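You operate a simulated robot arm through the tools that you are given. There is no shell and no other tool.

You run a simulated robot arm. Do the job below in one go: nothing can be reset, and whatever is moved stays where it is left.

Task
Shut the ledge's carton and tape it with the brown tape piece.
Fine: both flaps shut; tape piece from the ledge, laid along the seam and pressed with the ledge's wooden block; put the block back.

The check looks at the end state, three seconds after you hand in, the way a careful person would. Anything else that was tipped, shoved, dropped, spilled or broken makes it a failure.

Robot
A 6-joint arm with a two-finger gripper, fixed in place. Base frame: the origin is at the foot of the arm, x ahead of it, y to its left, z up. Lengths are in cm, angles in rad, forces in N, time in s.
Its first joint turns from -2.897 to 2.897 rad. Payload 1.71 kg.
Tool frame: the origin (TCP) lies between the finger pads and is the grasp point; the fingertips stand 2 cm ahead of it; z points along the fingers, y is the line along which they close. Largest opening 9.6 cm; the body of the gripper starts 11.3 cm behind the TCP.
Orientation is that of the tool frame in the base frame, as a unit quaternion [x, y, z, w]. With the fingers straight down and closing along the base's y, the tool's x points along the base's -x, its y along +y and its z along -z.

Tools
- The arm moves only by the tool step_arm. Its argument "rows" is a list of rows, each a list of 7 numbers: the shift along the tool's x, y, z in cm, then the turn, a rotation vector about the tool's x, y, z in rad, then the closure, from 0 (fully open) to 1 (shut). In form: [[x, y, z, rx, ry, rz, hand], ...]. A call has 1 to 20 rows; each row is the pose to reach, as a shift and turn from the pose commanded when the call began, along the tool's axes at that moment. A row lasts 0.2 s, in which the tool goes at most 5 cm and 0.15 rad; a call with a longer step from one row to the next is refused whole, and so is a gripper value outside its range. A pose out of reach is approached as far as the arm can. The call stops where the force on the tool passes 40 N (or 10 N more than at its start, if that is more) or the arm is blocked; 0.2 s more then pass. Each finger travels about 4.5 cm/s and halts on what it meets, pressing with about 21 N; the grip force reading is that of the motor and also rises with nothing between the fingers. The clock runs only during rows and for 0.2 s after the last one: add rows that repeat a pose to give the fingers time. It gives the time, the measured TCP pose, the force on the tool (base axes), the opening and the grip force at its end, in the units of the frame above (readings bear some noise), with the torque about the TCP (base axes, N m) and any sound that the robot's microphone picked up, and new pictures: "show" is both (left out), scene, wrist or none.
- Cameras (640 x 400 px; columns grow to the right, rows downward): "scene" is fixed at [5.15, 65.2, 175.97]; the picture's right is [-0.68, -0.73, 0.00], its down [-0.44, 0.41, -0.80] and it looks along [0.59, -0.54, -0.60] (base axes); focal length 356 px, centre (320, 200). "wrist" rides on the gripper at [6.6, 1.4, -14.5] in the tool frame; the picture's right is [-0.21, 0.98, 0.00], its down [-0.88, -0.18, -0.45] and it looks along [-0.44, -0.09, 0.90] (tool axes); focal length 275 px, centre (320, 200). There is no depth. A picture from a camera that has moved, and an enlarged one, comes with that camera's place and axes in the base frame and with its lens.
- slide_trunk(by): slides the trunk up (or, below 0, down) by that many cm; the arm rides with it, the base frame stays. It gives what a move gives, with no picture.
- zoom(camera, box): a new picture of the part [left, top, right, bottom] of that camera's present view, enlarged. The clock stands still meanwhile.
- close_job(): hands the job in; it is judged then, once.

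Places have to be worked out from the pictures, the camera data and where the tool is seen. Open the gripper and draw the arm clear of the work before you hand the job in, unless the task says otherwise.

The tools are called after "Call:" as a command line: name --pt "numbers of a row" for each row, then --argument value for the rest, lists and objects as JSON in quotes. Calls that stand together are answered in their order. step_arm: Moves the arm, as the interface text tells. Its arguments: {"type":"object","properties":{"rows":{"type":"array"},"show":{"type":"string","enum":["both","scene","wrist","none"]}},"required":["rows"]} The other tools are called the same way: slide_trunk (by) slides the trunk up or down; zoom (camera, box) takes an enlarged picture of a part of a camera's view; close_job () hands the job in.

At the start:

```text
clock: 0.0
ee_pos: [43.97, 31.29, 151.78]
tcp_rot: [0.0, 1.0, -0.001, -0.001]
force: [-0.1, -1.0, -0.3]
ft_torque: [0.01, -0.02, -0.02]
width: 9.59
grasp_force: 0.1
trunk travel left (down, up): [-32.5, 6.5]
```

scene: 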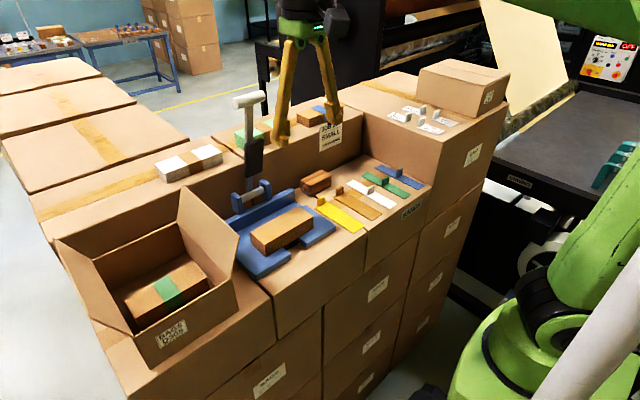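
wrist: 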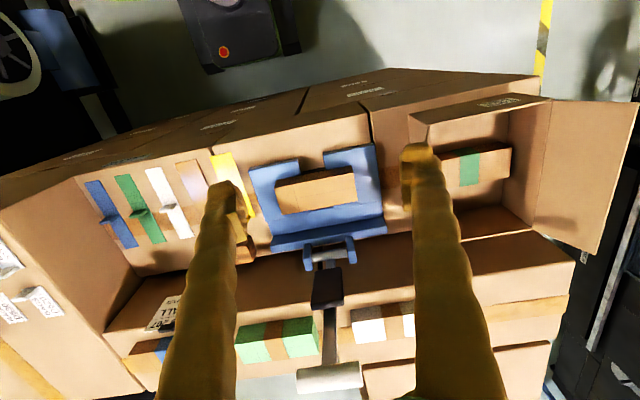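

I'll start by looking closely at the ledge: an open carton, a blue jig with a small box, tape pieces in several colours, and a wooden block.

Call:
zoom --camera "scene" --box '[220, 150, 440, 290]'

Call:
zoom --camera "scene" --box '[40, 170, 300, 370]'

Call:
zoom --camera "wrist" --box '[60, 130, 400, 290]'

```text
2.86 times, centred on (330, 220) of scene
camera zoom: at [5.15, 65.2, 175.97], right [-0.68, -0.73, 0.0], down [-0.44, 0.41, -0.8], along [0.59, -0.54, -0.6], focal length 1017 px, centre (291, 143)
```

zoom: 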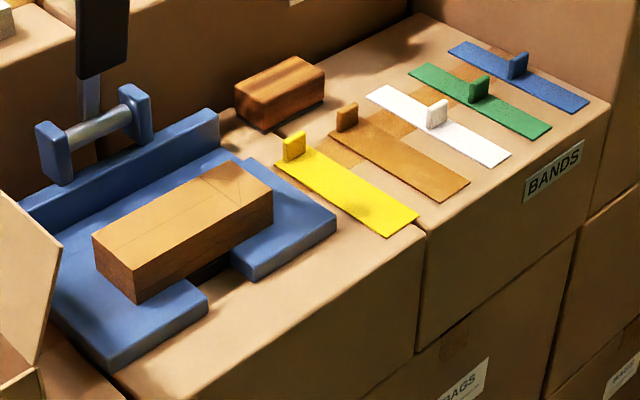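

```text
2.00 times, centred on (170, 270) of scene
camera zoom: at [5.15, 65.2, 175.97], right [-0.68, -0.73, 0.0], down [-0.44, 0.41, -0.8], along [0.59, -0.54, -0.6], focal length 712 px, centre (620, 60)
```

zoom: 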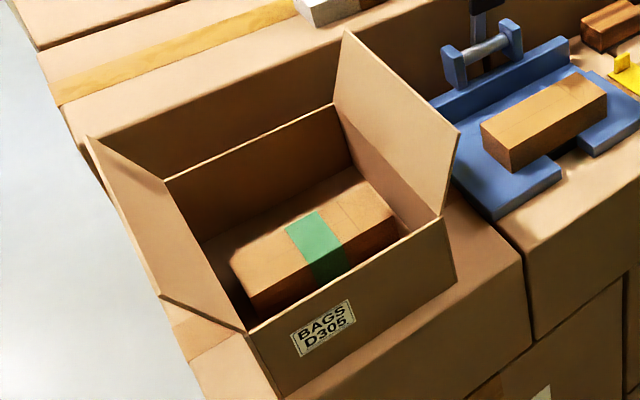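

```text
1.88 times, centred on (230, 210) of wrist
camera zoom: at [37.49, 32.62, 166.38], right [0.21, 0.98, 0.0], down [0.88, -0.18, 0.44], along [0.43, -0.09, -0.9], focal length 518 px, centre (489, 181)
```

zoom: 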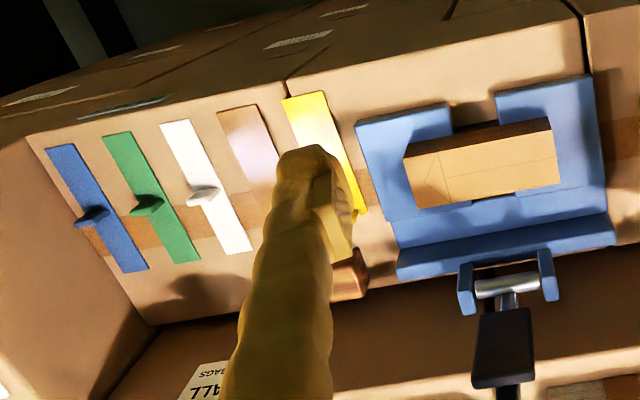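

From the two views the ledge top comes out near z≈116. I'll shift the hand over the band and tape area to measure it from a second viewpoint.

Call:
step_arm --pt "0 -4 0 0 0 0 0" --pt "0 -8 0 0 0 0 0" --pt "0 -12 0 0 0 0 0" --pt "0 -16 0 0 0 0 0" --pt "0 -19 0 0 0 0 0" --pt "0 -19 0 0 0 0 0"

```text
clock: 1.4
ee_pos: [41.55, 12.24, 152.45]
tcp_rot: [0.0, 1.0, 0.001, 0.007]
force: [-0.8, -0.4, -0.3]
ft_torque: [0.02, -0.09, -0.02]
width: 9.57
grasp_force: 0.0
trunk travel left (down, up): [-32.5, 6.5]
camera wrist: at [34.76, 13.56, 166.95], right [0.21, 0.98, 0.0], down [0.87, -0.18, 0.46], along [0.45, -0.09, -0.89], focal length 275 px, centre (320, 200)
```

scene: 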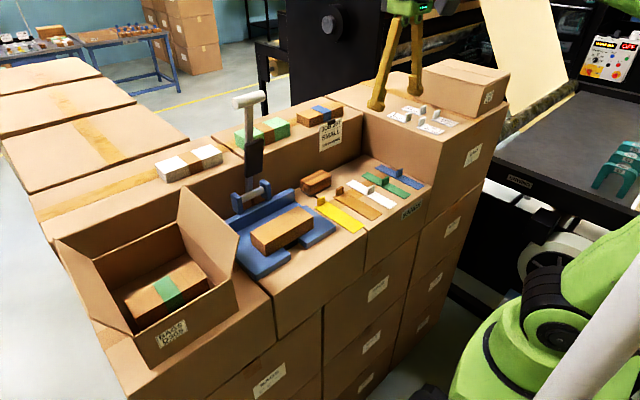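
wrist: 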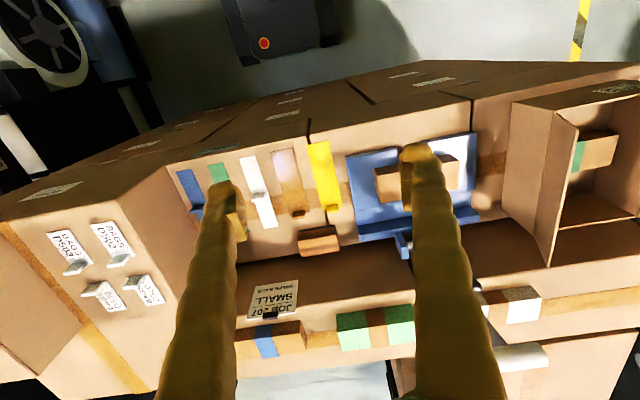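

The reading shows the arm is at its inner reach limit here (x slipped to 41.5). I'll zoom on the tape pieces and block from this view.

Call:
zoom --camera "wrist" --box '[160, 120, 480, 320]'

Call:
zoom --camera "scene" --box '[290, 150, 450, 250]'

Call:
zoom --camera "scene" --box '[140, 80, 460, 280]'

```text
2.00 times, centred on (320, 220) of wrist
camera zoom: at [34.76, 13.56, 166.95], right [0.21, 0.98, 0.0], down [0.87, -0.18, 0.46], along [0.45, -0.09, -0.89], focal length 551 px, centre (320, 160)
```

zoom: 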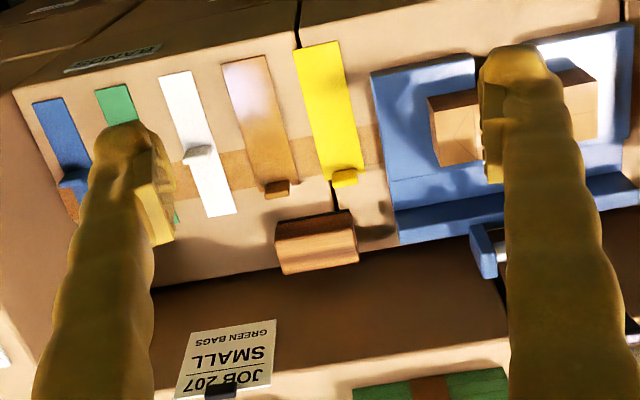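

```text
4.00 times, centred on (370, 200) of scene
camera zoom: at [5.15, 65.2, 175.97], right [-0.68, -0.73, 0.0], down [-0.44, 0.41, -0.8], along [0.59, -0.54, -0.6], focal length 1424 px, centre (120, 200)
```

zoom: 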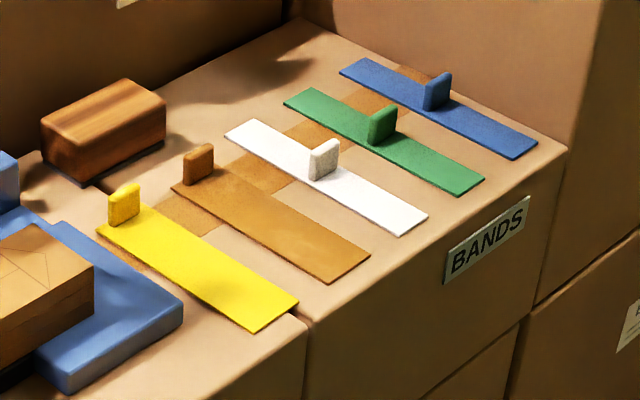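

```text
2.00 times, centred on (300, 180) of scene
camera zoom: at [5.15, 65.2, 175.97], right [-0.68, -0.73, 0.0], down [-0.44, 0.41, -0.8], along [0.59, -0.54, -0.6], focal length 712 px, centre (360, 240)
```

zoom: 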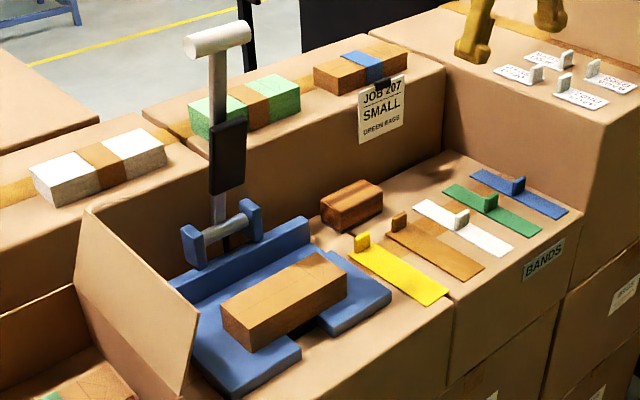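

Estimates so far: the brown strip spans x≈48–63, y≈3–7, with a tab at its far end. The block is at about x 67.6–71.5, y 3.6–12, and the carton spans x≈49–71, y≈47.5–65.5 with its rim near z≈124.5 and both flaps leaning out. Next I move in front of the carton to view it better.

Call:
step_arm --pt "-1 5 0 0 0 0 0.2" --pt "-2 10 0 0 0 0 0.5" --pt "-3 15 0 0 0 0 0.8" --pt "-4 20 0 0 0 0 1" --pt "-5 25 0 0 0 0 1" --pt "-6 29.7 0 0 0 0 1" --pt "-6 29.7 0 0 0 0 1" --pt "-6 29.7 0 0 0 0 1" --pt "-6 29.7 0 0 0 0 1" --pt "-6 29.7 0 0 0 0 1"

Call:
zoom --camera "wrist" --box '[160, 60, 640, 360]'

```text
refused: row 1 steps farther than a row can; nothing moved
```

```text
1.33 times, centred on (400, 210) of wrist
camera zoom: at [34.76, 13.56, 166.95], right [0.21, 0.98, 0.0], down [0.87, -0.18, 0.46], along [0.45, -0.09, -0.89], focal length 367 px, centre (213, 187)
```

zoom: 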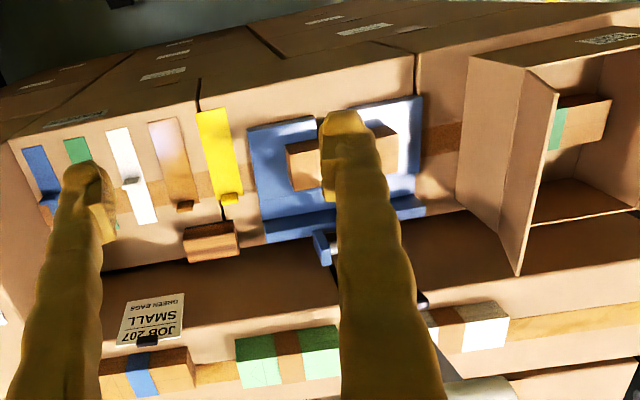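

The diagonal step was over 5 cm. I'll repeat it with smaller steps.

Call:
step_arm --pt "-1 4.5 0 0 0 0 0.2" --pt "-2 9 0 0 0 0 0.5" --pt "-3 13.5 0 0 0 0 0.8" --pt "-4 18 0 0 0 0 1" --pt "-5 22.5 0 0 0 0 1" --pt "-6 27 0 0 0 0 1" --pt "-6 29.7 0 0 0 0 1" --pt "-6 29.7 0 0 0 0 1" --pt "-6 29.7 0 0 0 0 1" --pt "-6 29.7 0 0 0 0 1"

Call:
zoom --camera "wrist" --box '[160, 60, 640, 360]'

```text
clock: 3.6
ee_pos: [48.25, 42.05, 152.55]
tcp_rot: [0.0, 1.0, 0.0, 0.007]
force: [-0.2, 0.2, 0.4]
ft_torque: [-0.04, 0.05, 0.01]
width: 0.0
grasp_force: 21.0
trunk travel left (down, up): [-32.5, 6.5]
camera wrist: at [41.2, 43.24, 167.01], right [0.21, 0.98, 0.0], down [0.87, -0.19, 0.46], along [0.45, -0.09, -0.89], focal length 275 px, centre (320, 200)
```

scene: 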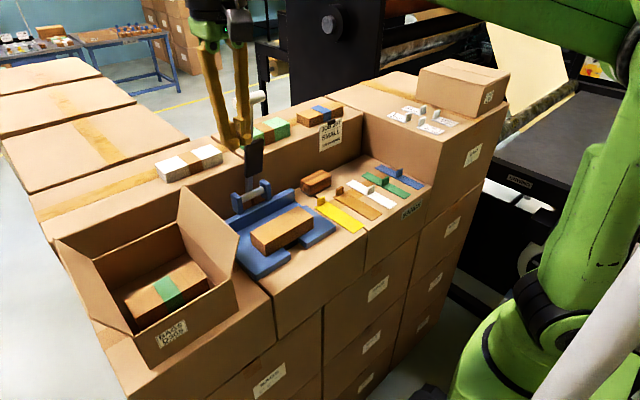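
wrist: 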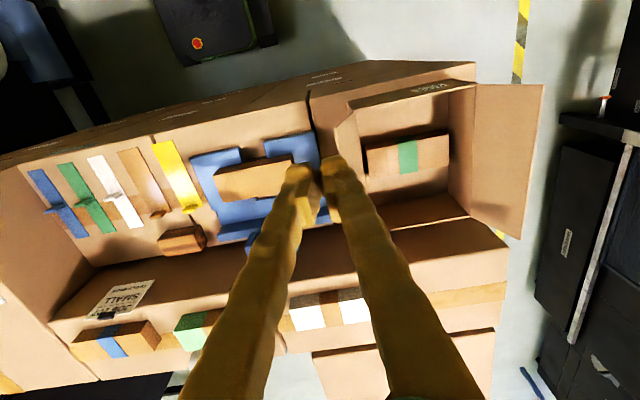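

```text
1.33 times, centred on (400, 210) of wrist
camera zoom: at [41.2, 43.24, 167.01], right [0.21, 0.98, 0.0], down [0.87, -0.19, 0.46], along [0.45, -0.09, -0.89], focal length 367 px, centre (213, 187)
```

zoom: 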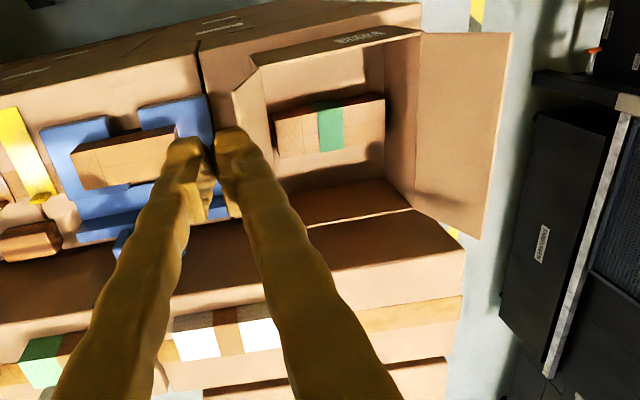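

Both views agree: the rim is near z≈124.5, x 49–71.3, y 47.2–65, with flaps about 9 cm long leaning out to y≈44 and y≈68.5. The fingers are shut. I'll go forward to x≈60, then descend outside the right flap (y≈41.5).

Call:
step_arm --pt "-4 -0.2 0 0 0.014 0 1" --pt "-8 -0.5 0 0 0.014 0 1" --pt "-11.7 -0.5 0 0 0.014 0 1" --pt "-11.7 -0.5 4 0 0.014 0 1" --pt "-11.7 -0.5 8 0 0.014 0 1" --pt "-11.7 -0.5 12 0 0.014 0 1" --pt "-11.7 -0.5 15 0 0.014 0 1" --pt "-11.7 -0.5 17 0 0.014 0 1" --pt "-11.7 -0.5 17 0 0.014 0 1"

Call:
zoom --camera "scene" --box '[40, 120, 320, 340]'

```text
clock: 5.6
ee_pos: [59.85, 41.4, 135.62]
tcp_rot: [0.0, 1.0, 0.001, 0.001]
force: [-0.9, -0.4, -0.1]
ft_torque: [-0.04, 0.01, -0.01]
width: 0.01
grasp_force: 21.2
trunk travel left (down, up): [-32.5, 6.5]
camera wrist: at [53.26, 42.79, 150.2], right [0.21, 0.98, 0.0], down [0.88, -0.18, 0.44], along [0.43, -0.09, -0.9], focal length 275 px, centre (320, 200)
```

scene: 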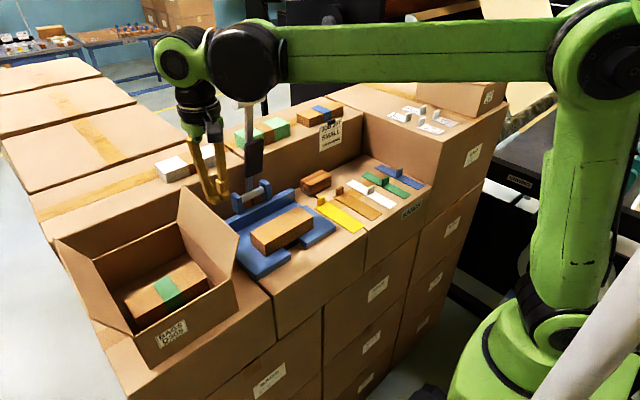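
wrist: 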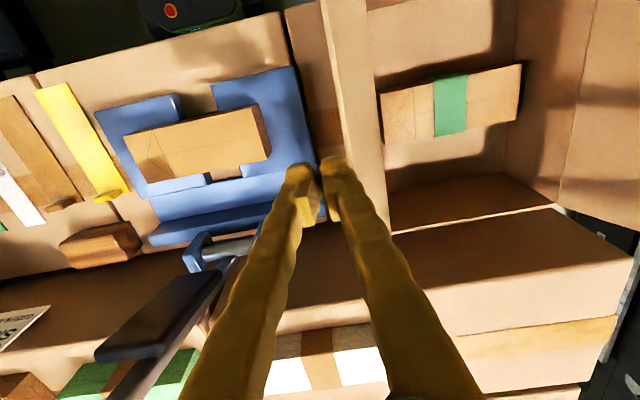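

```text
1.82 times, centred on (180, 230) of scene
camera zoom: at [5.15, 65.2, 175.97], right [-0.68, -0.73, 0.0], down [-0.44, 0.41, -0.8], along [0.59, -0.54, -0.6], focal length 647 px, centre (574, 146)
```

zoom: 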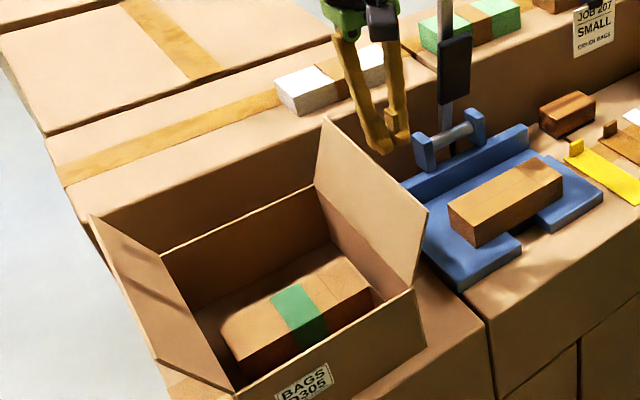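

The tips are clear outside the right flap. Now I sweep the flap inward along an arc around its hinge (y≈47.3, z≈124.5).

Call:
step_arm --pt "0 0 2 0 0 0 1" --pt "0 1.5 2 0 0 0 1" --pt "0 3 2 0 0 0 1" --pt "0 4.6 2 0 0 0 1" --pt "0 6.6 2.4 0 0 0 1" --pt "0 8.3 3.1 0 0 0 1" --pt "0 9.75 4.2 0 0 0 1" --pt "0 10.9 5.6 0 0 0 1" --pt "0 11.6 7.3 0 0 0 1"

Call:
zoom --camera "scene" --box '[40, 120, 320, 340]'

```text
clock: 7.6
ee_pos: [59.86, 53.16, 128.44]
tcp_rot: [0.0, 1.0, -0.001, 0.0]
force: [-0.5, -0.3, -0.3]
ft_torque: [-0.01, 0.0, -0.01]
width: 0.04
grasp_force: 20.8
trunk travel left (down, up): [-32.5, 6.5]
camera wrist: at [53.22, 54.4, 142.92], right [0.21, 0.98, 0.0], down [0.88, -0.18, 0.44], along [0.43, -0.09, -0.9], focal length 275 px, centre (320, 200)
```

scene: 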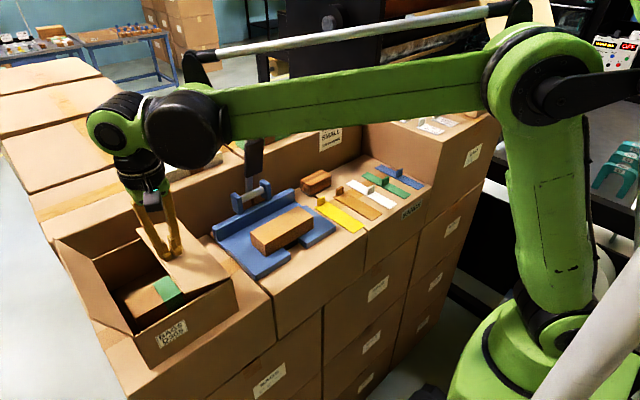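
wrist: 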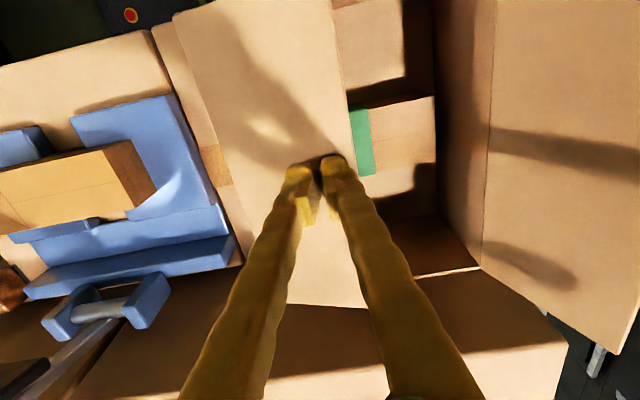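

```text
1.82 times, centred on (180, 230) of scene
camera zoom: at [5.15, 65.2, 175.97], right [-0.68, -0.73, 0.0], down [-0.44, 0.41, -0.8], along [0.59, -0.54, -0.6], focal length 647 px, centre (574, 146)
```

zoom: 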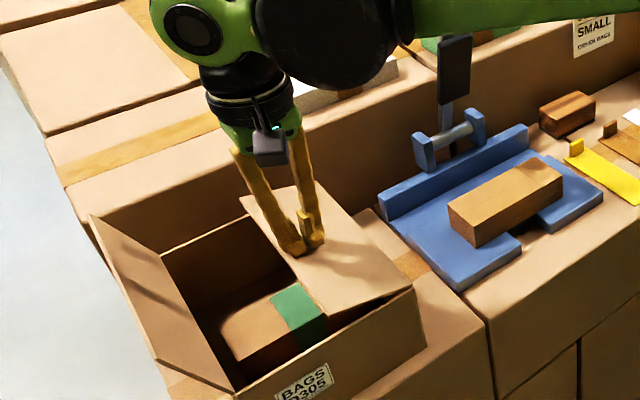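

The right flap is nearly down, with very little force on the tool. I press it the rest of the way in small steps.

Call:
step_arm --pt "0 0.1 0.7 0 0 0 1" --pt "0 0.2 1.2 0 0 0 1" --pt "0 0.2 1.6 0 0 0 1" --pt "0 0.2 1.8 0 0 0 1" --pt "0 0.2 1.8 0 0 0 1"

Call:
zoom --camera "scene" --box '[40, 180, 260, 340]'

```text
clock: 8.8
ee_pos: [59.68, 53.24, 126.63]
tcp_rot: [0.0, 1.0, 0.0, 0.0]
force: [0.3, 0.4, -0.5]
ft_torque: [-0.01, -0.01, 0.0]
width: 0.0
grasp_force: 21.4
trunk travel left (down, up): [-32.5, 6.5]
camera wrist: at [53.21, 54.58, 141.12], right [0.21, 0.98, 0.0], down [0.88, -0.18, 0.44], along [0.43, -0.09, -0.9], focal length 275 px, centre (320, 200)
```

scene: 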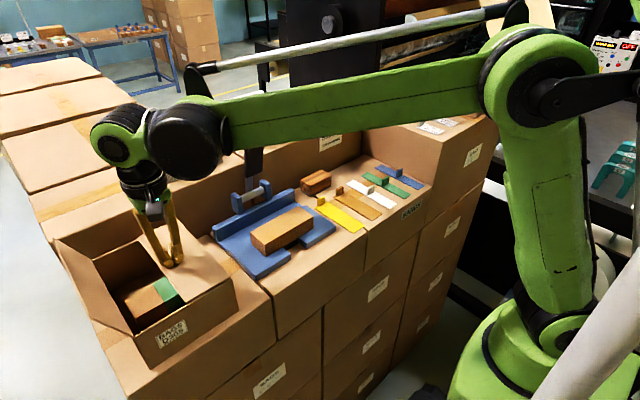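
wrist: 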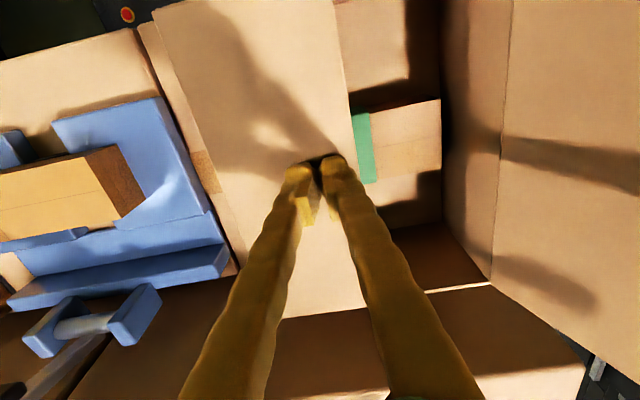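

```text
2.50 times, centred on (150, 260) of scene
camera zoom: at [5.15, 65.2, 175.97], right [-0.68, -0.73, 0.0], down [-0.44, 0.41, -0.8], along [0.59, -0.54, -0.6], focal length 890 px, centre (745, 50)
```

zoom: 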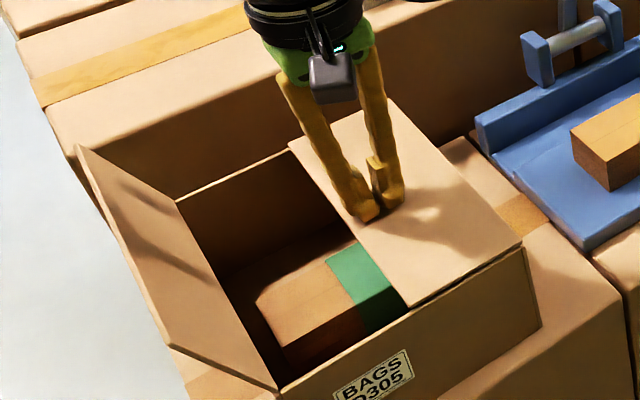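

The flap edge still sits about 0.5 cm above flat and no resistance is felt. I press a little further in small steps.

Call:
step_arm --pt "0 0.0 0.3 0 0 0 1" --pt "0 0.0 0.5 0 0 0 1" --pt "0 0.0 0.7 0 0 0 1" --pt "0 0.0 0.7 0 0 0 1" --show "none"

Call:
zoom --camera "scene" --box '[40, 180, 260, 340]'

```text
clock: 9.6
ee_pos: [57.37, 53.2, 127.21]
tcp_rot: [-0.001, 1.0, 0.001, 0.01]
force: [-0.3, -0.8, -0.2]
ft_torque: [0.07, -0.09, -0.02]
width: 0.03
grasp_force: 20.9
trunk travel left (down, up): [-32.5, 6.5]
stopped in row 3: the force on the tool passed its limit at 43 N (the readings are from after the stop); the commanded pose is now the measured one
```

```text
2.50 times, centred on (150, 260) of scene
camera zoom: at [5.15, 65.2, 175.97], right [-0.68, -0.73, 0.0], down [-0.44, 0.41, -0.8], along [0.59, -0.54, -0.6], focal length 890 px, centre (745, 50)
```

zoom: 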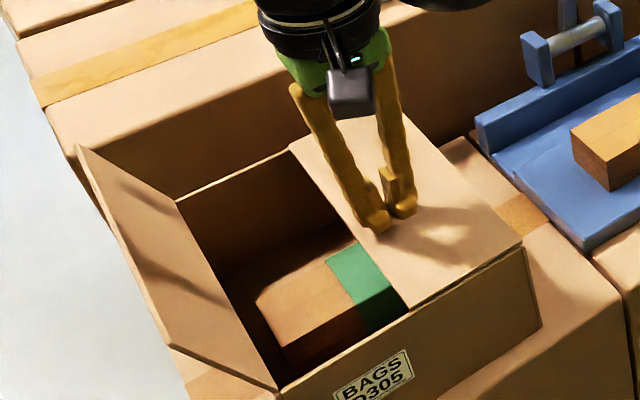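

The flap is flat against the rim: there was a hard stop with the tip near z≈124.4. I lift, check that the flap stays, and cross over to outside the left flap.

Call:
step_arm --pt "0 0 -3 0 0.02 0 1" --pt "0 0 -7 0 0.02 0 1" --pt "0 0 -11 0 0.02 0 1" --pt "-0.7 3 -13 0 0.02 0 1" --pt "-1.3 7.5 -13 0 0.02 0 1" --pt "-2 12 -13 0 0.02 0 1" --pt "-2 16 -13 0 0.02 0 1" --pt "-2 18.5 -13 0 0.02 0 1" --pt "-2 18.5 -13 0 0.02 0 1"

Call:
zoom --camera "scene" --box '[40, 180, 260, 340]'

```text
clock: 11.6
ee_pos: [59.9, 71.87, 139.84]
tcp_rot: [0.0, 1.0, 0.001, -0.002]
force: [0.5, 0.2, -0.5]
ft_torque: [-0.05, 0.03, 0.01]
width: 0.0
grasp_force: 20.7
trunk travel left (down, up): [-32.5, 6.5]
camera wrist: at [53.3, 73.14, 154.48], right [0.21, 0.98, 0.0], down [0.88, -0.19, 0.44], along [0.43, -0.09, -0.9], focal length 275 px, centre (320, 200)
```

scene: 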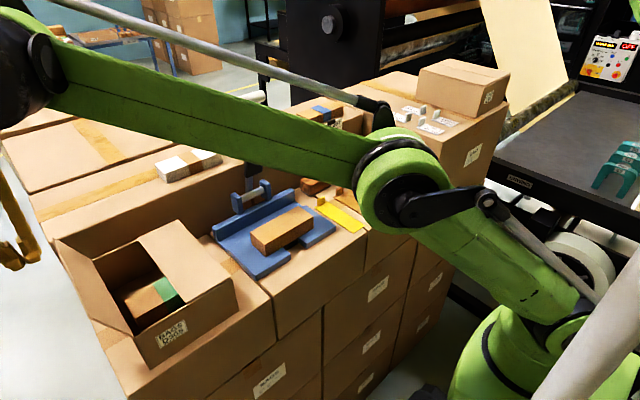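
wrist: 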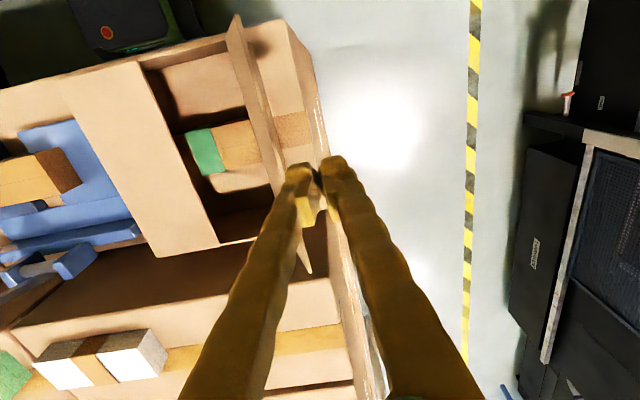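

```text
2.50 times, centred on (150, 260) of scene
camera zoom: at [5.15, 65.2, 175.97], right [-0.68, -0.73, 0.0], down [-0.44, 0.41, -0.8], along [0.59, -0.54, -0.6], focal length 890 px, centre (745, 50)
```

zoom: 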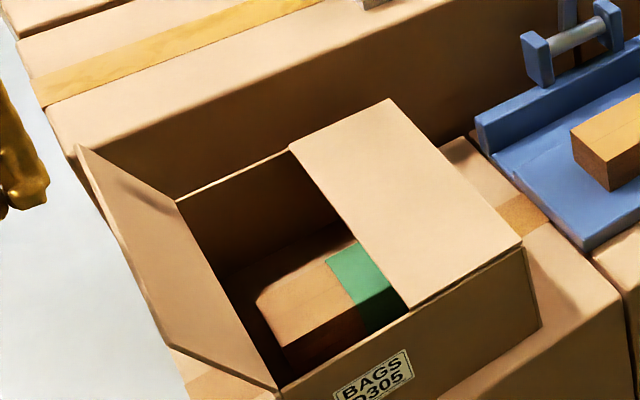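

The right flap stays shut. Now I descend outside the left flap and sweep it shut the same way.

Call:
step_arm --pt "0 0 3.3 0 0 0 1" --pt "0 0 6.3 0 0 0 1" --pt "0 -1.9 6.3 0 0 0 1" --pt "0 -3.9 6.3 0 0 0 1" --pt "0 -5.7 6.3 0 0 0 1" --pt "0 -7.6 6.6 0 0 0 1" --pt "0 -9.3 7.3 0 0 0 1" --pt "0 -10.7 8.4 0 0 0 1" --pt "0 -11.8 9.8 0 0 0 1" --pt "0 -12.5 11.5 0 0 0 1" --pt "0 -12.75 12.7 0 0 0 1" --pt "0 -12.75 13.1 0 0 0 1" --pt "0 -12.75 13.1 0 0 0 1"

Call:
zoom --camera "scene" --box '[40, 180, 260, 340]'

```text
clock: 14.4
ee_pos: [59.84, 58.96, 126.85]
tcp_rot: [0.0, 1.0, 0.001, -0.002]
force: [-0.3, 0.0, 0.3]
ft_torque: [-0.01, 0.01, 0.0]
width: 0.01
grasp_force: 20.9
trunk travel left (down, up): [-32.5, 6.5]
camera wrist: at [53.22, 60.34, 141.44], right [0.21, 0.98, 0.0], down [0.88, -0.19, 0.44], along [0.43, -0.09, -0.9], focal length 275 px, centre (320, 200)
```

scene: 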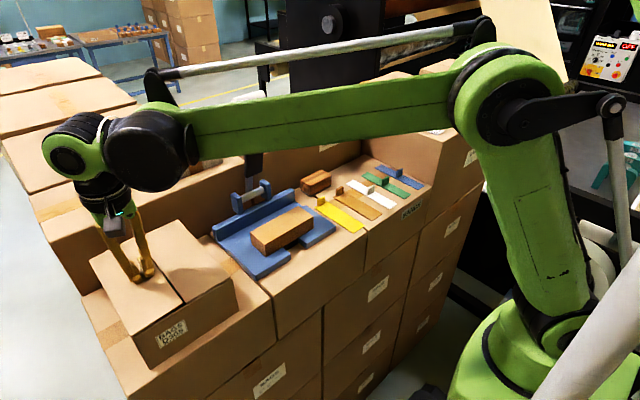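
wrist: 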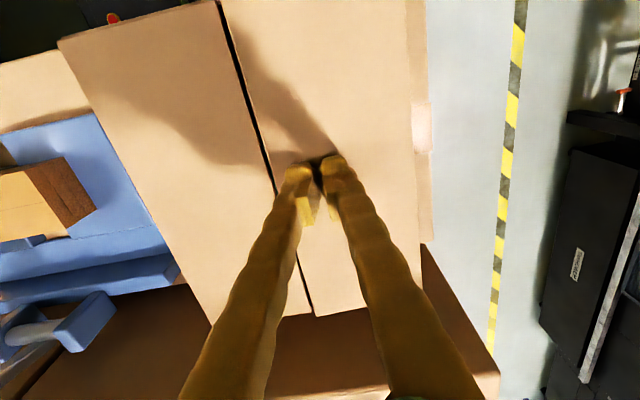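

```text
2.50 times, centred on (150, 260) of scene
camera zoom: at [5.15, 65.2, 175.97], right [-0.68, -0.73, 0.0], down [-0.44, 0.41, -0.8], along [0.59, -0.54, -0.6], focal length 890 px, centre (745, 50)
```

zoom: 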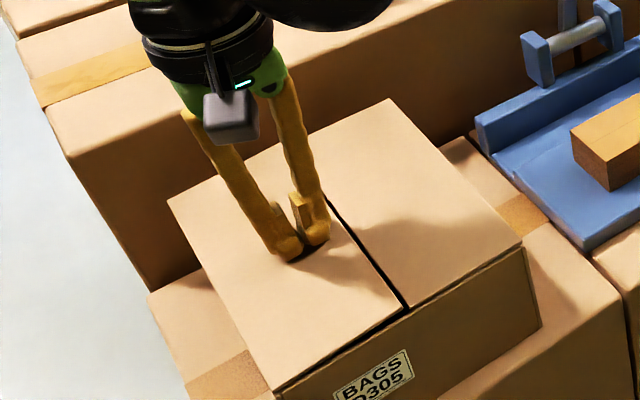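

Left flap is down with little force. I look closely at the front edge before deciding on any more pressing.

Call:
zoom --camera "scene" --box '[100, 260, 240, 345]'

Call:
step_arm --pt "0 0 0.1 0 0 0 1" --pt "0 0 0.2 0 0 0 1" --pt "0 0 0.25 0 0 0 1" --show "none"

Call:
zoom --camera "scene" --box '[100, 260, 240, 345]'

```text
4.57 times, centred on (170, 302) of scene
camera zoom: at [5.15, 65.2, 175.97], right [-0.68, -0.73, 0.0], down [-0.44, 0.41, -0.8], along [0.59, -0.54, -0.6], focal length 1627 px, centre (1006, -269)
```

zoom: 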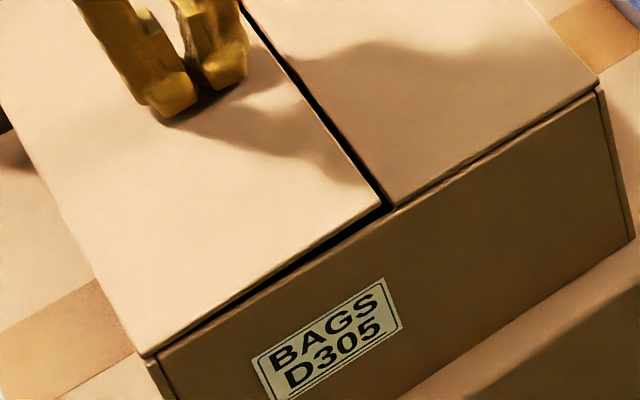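

```text
clock: 15.2
ee_pos: [59.7, 59.05, 126.61]
tcp_rot: [0.0, 1.0, 0.001, -0.003]
force: [-0.6, 0.5, 0.7]
ft_torque: [0.01, -0.01, 0.01]
width: 0.01
grasp_force: 21.3
trunk travel left (down, up): [-32.5, 6.5]
```

```text
4.57 times, centred on (170, 302) of scene
camera zoom: at [5.15, 65.2, 175.97], right [-0.68, -0.73, 0.0], down [-0.44, 0.41, -0.8], along [0.59, -0.54, -0.6], focal length 1627 px, centre (1006, -269)
```

zoom: 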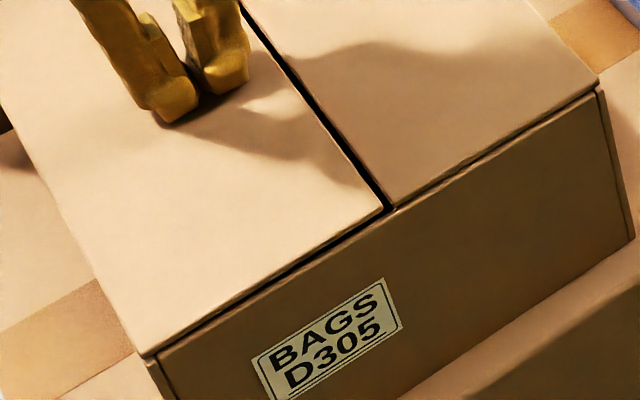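

Nearly flat now; I continue with two tiny steps until contact.

Call:
step_arm --pt "0 0 0.08 0 0 0 1" --pt "0 0 0.16 0 0 0 1" --pt "0 0 0.16 0 0 0 1" --show "none"

Call:
zoom --camera "scene" --box '[100, 260, 240, 345]'

```text
clock: 16.0
ee_pos: [59.79, 59.07, 126.46]
tcp_rot: [0.0, 1.0, 0.001, -0.003]
force: [-0.1, 0.7, -0.1]
ft_torque: [0.01, -0.01, 0.0]
width: 0.01
grasp_force: 21.1
trunk travel left (down, up): [-32.5, 6.5]
```

```text
4.57 times, centred on (170, 302) of scene
camera zoom: at [5.15, 65.2, 175.97], right [-0.68, -0.73, 0.0], down [-0.44, 0.41, -0.8], along [0.59, -0.54, -0.6], focal length 1627 px, centre (1006, -269)
```

zoom: 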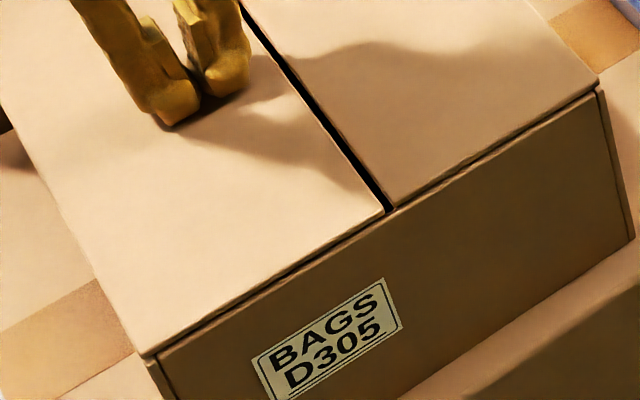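

Both flaps are flat now. The seam runs along y≈56, x≈49.3–71.5, with the top at z≈124.4. I lift clear and travel at z≈156 back towards the tape pieces.

Call:
step_arm --pt "0 0 -5 0 0 0 1" --pt "0 0 -10 0 0 0 1" --pt "0 0 -15 0 0 0 1" --pt "0 0 -20 0 0 0 1" --pt "0 0 -25 0 0 0 1" --pt "0 0 -29.5 0 0 0 1" --pt "0.5 -4.5 -29.5 0 0 0 1" --pt "1 -9 -29.5 0 0 0 1" --pt "1.5 -13.5 -29.5 0 0 0 1" --pt "2 -18 -29.5 0 0 0 1" --pt "2 -22.5 -29.5 0 0 0 1" --pt "2 -27 -29.5 0 0 0 1" --pt "2 -31.5 -29.5 0 0 0 1" --pt "2 -36 -29.5 0 0 0 1" --pt "2 -40.5 -29.5 0 0 0 0.8" --pt "2 -45 -29.5 0 0 0 0.6" --pt "2 -49 -29.5 0 0 0 0.5" --pt "2 -49 -29.5 0 0 0 0.5"

Call:
zoom --camera "scene" --box '[40, 180, 260, 340]'

```text
clock: 19.8
ee_pos: [57.84, 9.78, 155.8]
tcp_rot: [0.0, 1.0, 0.001, -0.002]
force: [-0.8, -1.1, -0.1]
ft_torque: [0.03, 0.01, -0.03]
width: 4.78
grasp_force: 0.1
out of reach, approached as far as the arm can: row 6
trunk travel left (down, up): [-32.5, 6.5]
camera wrist: at [51.35, 11.14, 170.46], right [0.21, 0.98, 0.0], down [0.88, -0.19, 0.44], along [0.43, -0.09, -0.9], focal length 275 px, centre (320, 200)
```

scene: 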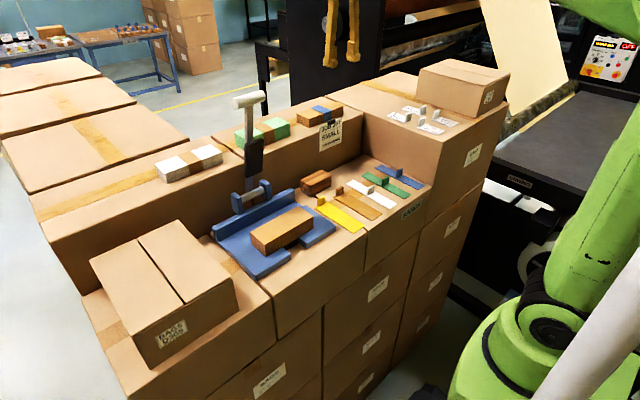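
wrist: 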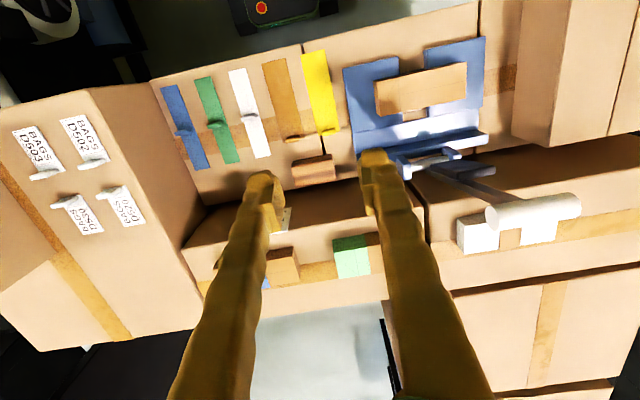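

```text
2.50 times, centred on (150, 260) of scene
camera zoom: at [5.15, 65.2, 175.97], right [-0.68, -0.73, 0.0], down [-0.44, 0.41, -0.8], along [0.59, -0.54, -0.6], focal length 890 px, centre (745, 50)
```

zoom: 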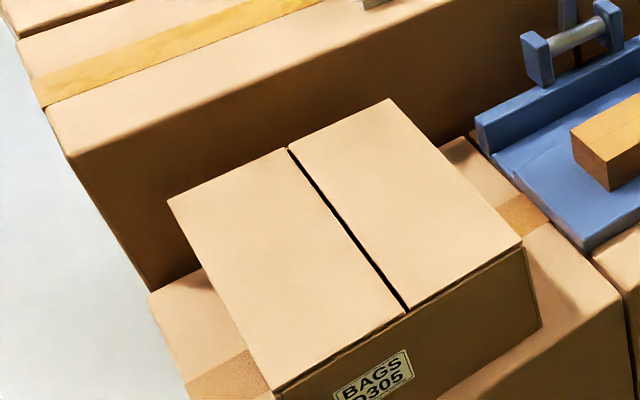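

The flaps stay shut. Now I measure the brown strip, tab and block from this wrist view.

Call:
zoom --camera "wrist" --box '[220, 40, 380, 200]'

Call:
zoom --camera "scene" --box '[290, 160, 390, 225]'

```text
2.50 times, centred on (300, 120) of wrist
camera zoom: at [51.35, 11.14, 170.46], right [0.21, 0.98, 0.0], down [0.88, -0.19, 0.44], along [0.43, -0.09, -0.9], focal length 688 px, centre (370, 400)
```

zoom: 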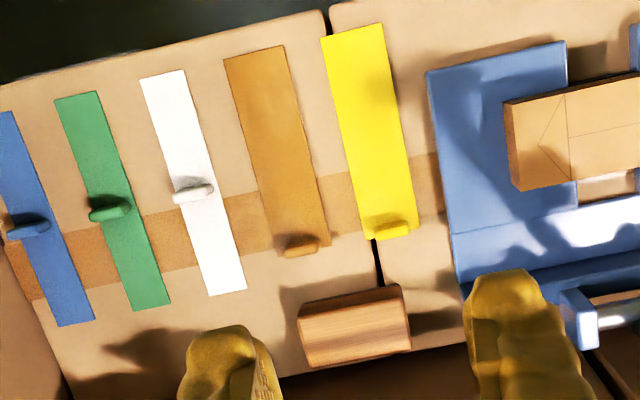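

```text
6.15 times, centred on (340, 192) of scene
camera zoom: at [5.15, 65.2, 175.97], right [-0.68, -0.73, 0.0], down [-0.44, 0.41, -0.8], along [0.59, -0.54, -0.6], focal length 2190 px, centre (197, 246)
```

zoom: 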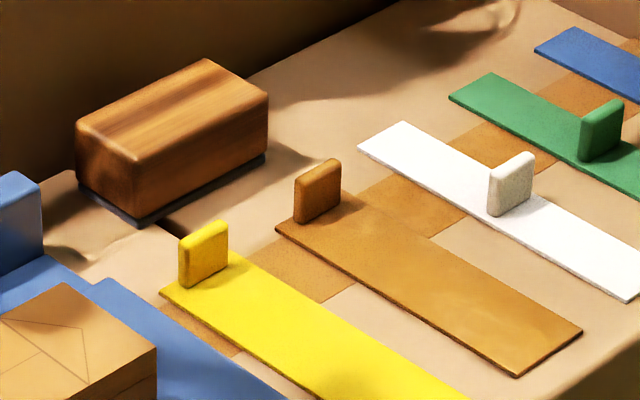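

Comparing both cameras, the ledge here is at z≈114.2. The brown strip spans x 49.4–64.3, y 0.9–5.3 and its tab, thin along x, is near (63.6, 3.1) with its top at about 116.8. I turn the hand 90° so the fingers close along x, and come down above the tab with a ~3 cm opening.

Call:
step_arm --pt "-0.5 -0.6 0 0 0 0.1428 0.69" --pt "-1 -1.2 0 0 0 0.2856 0.69" --pt "-1.5 -1.8 0 0 0 0.4284 0.69" --pt "-2 -2.4 0 0 0 0.5712 0.69" --pt "-2.5 -3 0 0 0 0.714 0.69" --pt "-3 -3.6 0 0 0 0.8568 0.69" --pt "-3.5 -4.2 1 0 0 0.9996 0.69" --pt "-4 -4.8 3 0 0 1.1424 0.69" --pt "-4.5 -5.4 6 0 0 1.2852 0.69" --pt "-5 -6 9 0 0 1.428 0.69" --pt "-5.5 -6.4 12 0 0 1.5708 0.69" --pt "-5.7 -6.7 15 0 0 1.5708 0.69" --pt "-5.7 -6.7 18 0 0 1.5708 0.69" --pt "-5.7 -6.7 18 0 0 1.5708 0.69"

Call:
zoom --camera "scene" --box '[260, 100, 440, 230]'

```text
clock: 22.8
ee_pos: [63.46, 3.28, 137.75]
tcp_rot: [0.707, 0.707, -0.001, -0.003]
force: [-0.1, -0.1, 0.1]
ft_torque: [0.0, 0.02, -0.03]
width: 2.98
grasp_force: 0.1
trunk travel left (down, up): [-32.5, 6.5]
camera wrist: at [64.88, 9.82, 152.36], right [0.98, -0.21, -0.01], down [-0.18, -0.88, 0.44], along [-0.1, -0.43, -0.9], focal length 275 px, centre (320, 200)
```

scene: 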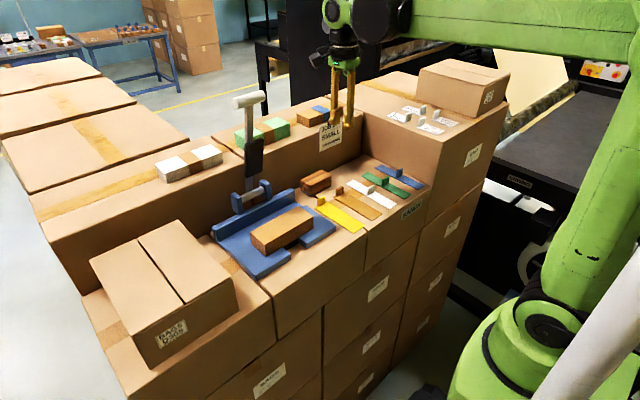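
wrist: 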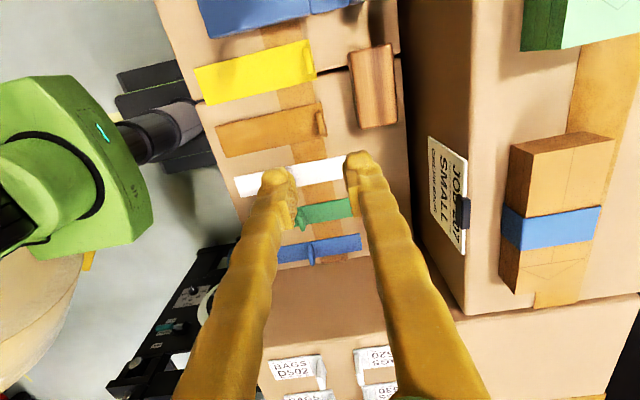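

```text
3.08 times, centred on (350, 165) of scene
camera zoom: at [5.15, 65.2, 175.97], right [-0.68, -0.73, 0.0], down [-0.44, 0.41, -0.8], along [0.59, -0.54, -0.6], focal length 1095 px, centre (228, 308)
```

zoom: 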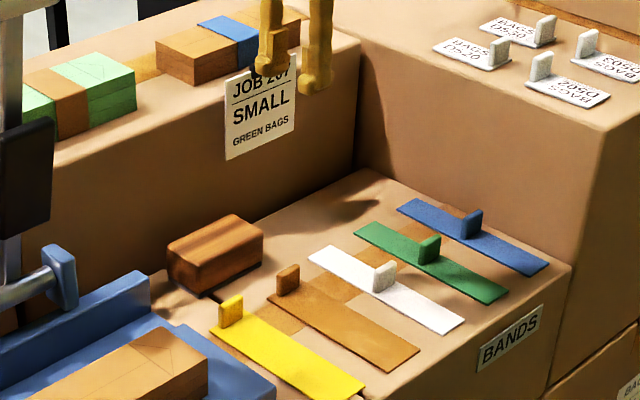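

The turn worked and all is clear. I zoom the wrist view onto the tab and block to refine the tab's place.

Call:
zoom --camera "wrist" --box '[200, 30, 420, 210]'

```text
2.22 times, centred on (310, 120) of wrist
camera zoom: at [64.88, 9.82, 152.36], right [0.98, -0.21, -0.01], down [-0.18, -0.88, 0.44], along [-0.1, -0.43, -0.9], focal length 612 px, centre (342, 378)
```

zoom: 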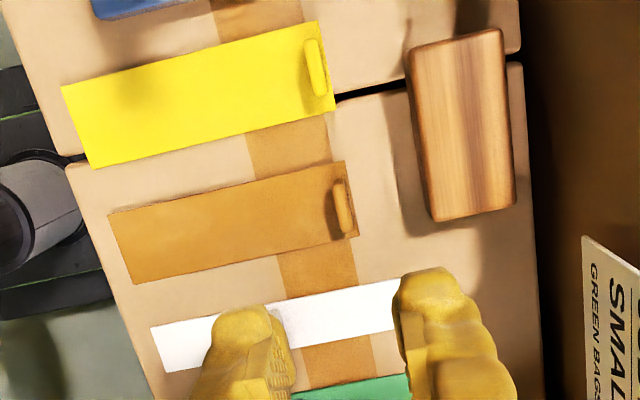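

From this view the tab is centred at about (63.3, 3.2), strip ends at x 49.1/63.9. The block's top covers roughly x 68.2–72.7, y 1.6–10.2. I descend to just above the tab and check alignment.

Call:
step_arm --pt "0 -0.15 4 0 0 0 0.69" --pt "-0.1 -0.15 8 0 0 0 0.69" --pt "-0.1 -0.15 12 0 0 0 0.69" --pt "-0.1 -0.15 15 0 0 0 0.69" --pt "-0.1 -0.15 17 0 0 0 0.69" --pt "-0.1 -0.15 17 0 0 0 0.69"

Call:
zoom --camera "scene" --box '[290, 140, 390, 225]'

Call:
zoom --camera "wrist" --box '[200, 60, 440, 260]'

```text
clock: 24.2
ee_pos: [63.24, 3.29, 120.7]
tcp_rot: [0.707, 0.707, -0.001, -0.003]
force: [0.4, 0.0, -0.2]
ft_torque: [0.0, -0.01, 0.0]
width: 2.99
grasp_force: 0.1
trunk travel left (down, up): [-32.5, 6.5]
camera wrist: at [64.7, 9.74, 135.24], right [0.98, -0.21, -0.01], down [-0.18, -0.88, 0.44], along [-0.1, -0.43, -0.9], focal length 275 px, centre (320, 200)
```

scene: 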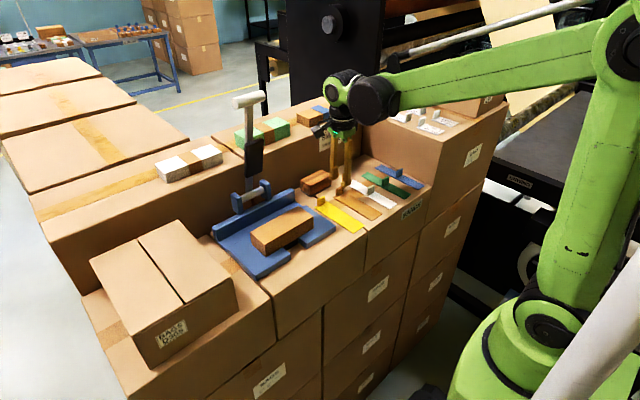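
wrist: 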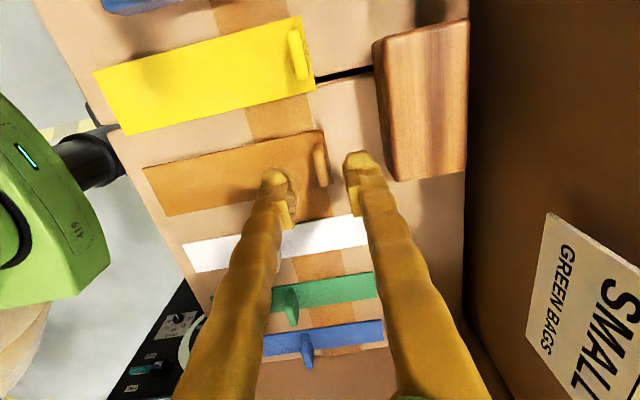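

```text
4.71 times, centred on (340, 182) of scene
camera zoom: at [5.15, 65.2, 175.97], right [-0.68, -0.73, 0.0], down [-0.44, 0.41, -0.8], along [0.59, -0.54, -0.6], focal length 1675 px, centre (226, 282)
```

zoom: 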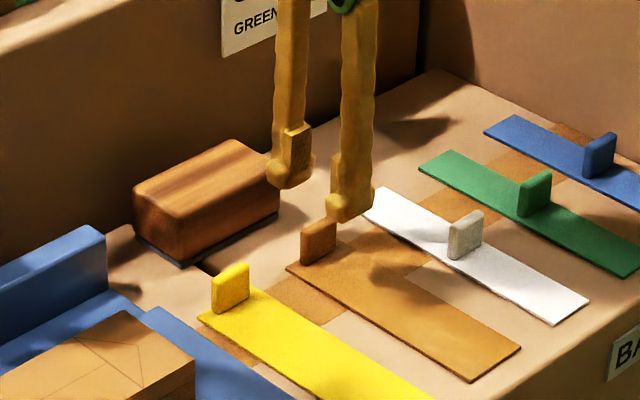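

```text
2.00 times, centred on (320, 160) of wrist
camera zoom: at [64.7, 9.74, 135.24], right [0.98, -0.21, -0.01], down [-0.18, -0.88, 0.44], along [-0.1, -0.43, -0.9], focal length 551 px, centre (320, 280)
```

zoom: 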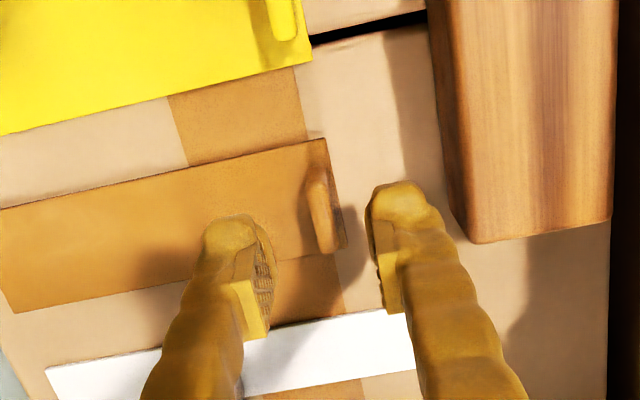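

Tab centred between the fingers in both views. I lower to TCP z≈117.0 (tips ≈0.6 cm above the ledge) with small final steps.

Call:
step_arm --pt "0.05 0.08 1.5 0 0 0 0.69" --pt "0.05 0.08 2.5 0 0 0 0.69" --pt "0.05 0.08 3.2 0 0 0 0.69" --pt "0.05 0.08 3.5 0 0 0 0.69" --pt "0.05 0.08 3.7 0 0 0 0.69" --pt "0.05 0.08 3.7 0 0 0 0.69"

Call:
zoom --camera "scene" --box '[310, 160, 380, 220]'

Call:
zoom --camera "wrist" --box '[220, 80, 420, 240]'

```text
clock: 25.6
ee_pos: [63.5, 3.31, 117.09]
tcp_rot: [0.707, 0.707, -0.002, -0.002]
force: [0.6, 0.0, -0.8]
ft_torque: [-0.03, -0.01, 0.0]
width: 2.99
grasp_force: 0.1
trunk travel left (down, up): [-32.5, 6.5]
camera wrist: at [64.77, 9.77, 131.65], right [0.98, -0.21, -0.01], down [-0.18, -0.88, 0.44], along [-0.1, -0.43, -0.9], focal length 275 px, centre (320, 200)
```

scene: 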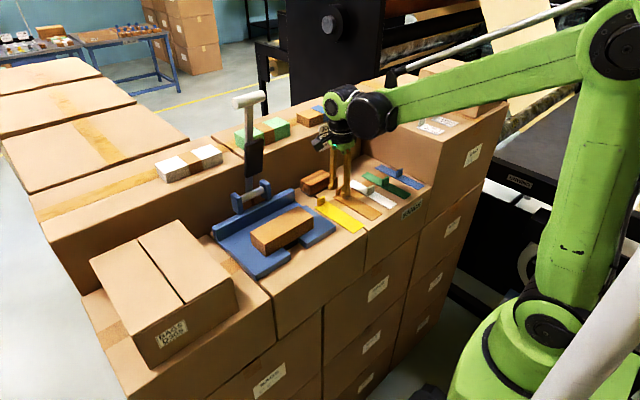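
wrist: 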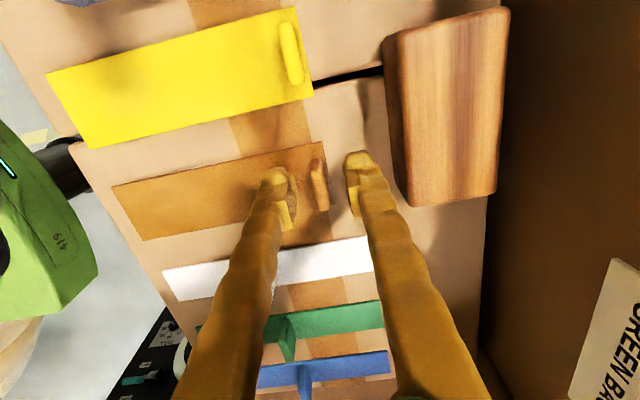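

```text
6.67 times, centred on (345, 190) of scene
camera zoom: at [5.15, 65.2, 175.97], right [-0.68, -0.73, 0.0], down [-0.44, 0.41, -0.8], along [0.59, -0.54, -0.6], focal length 2372 px, centre (153, 267)
```

zoom: 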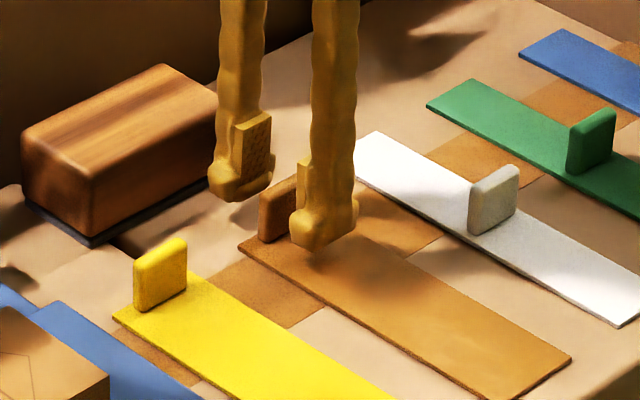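

```text
2.50 times, centred on (320, 160) of wrist
camera zoom: at [64.77, 9.77, 131.65], right [0.98, -0.21, -0.01], down [-0.18, -0.88, 0.44], along [-0.1, -0.43, -0.9], focal length 688 px, centre (320, 300)
```

zoom: 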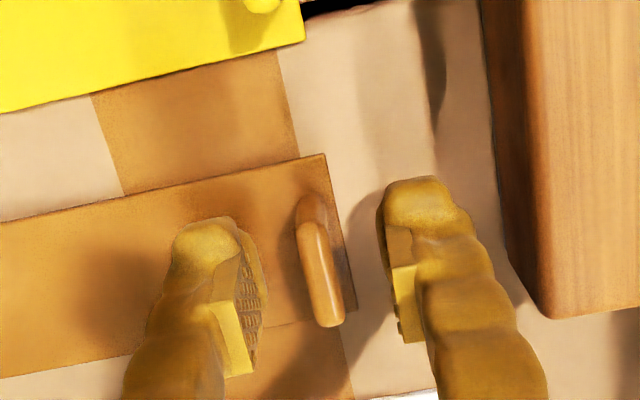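

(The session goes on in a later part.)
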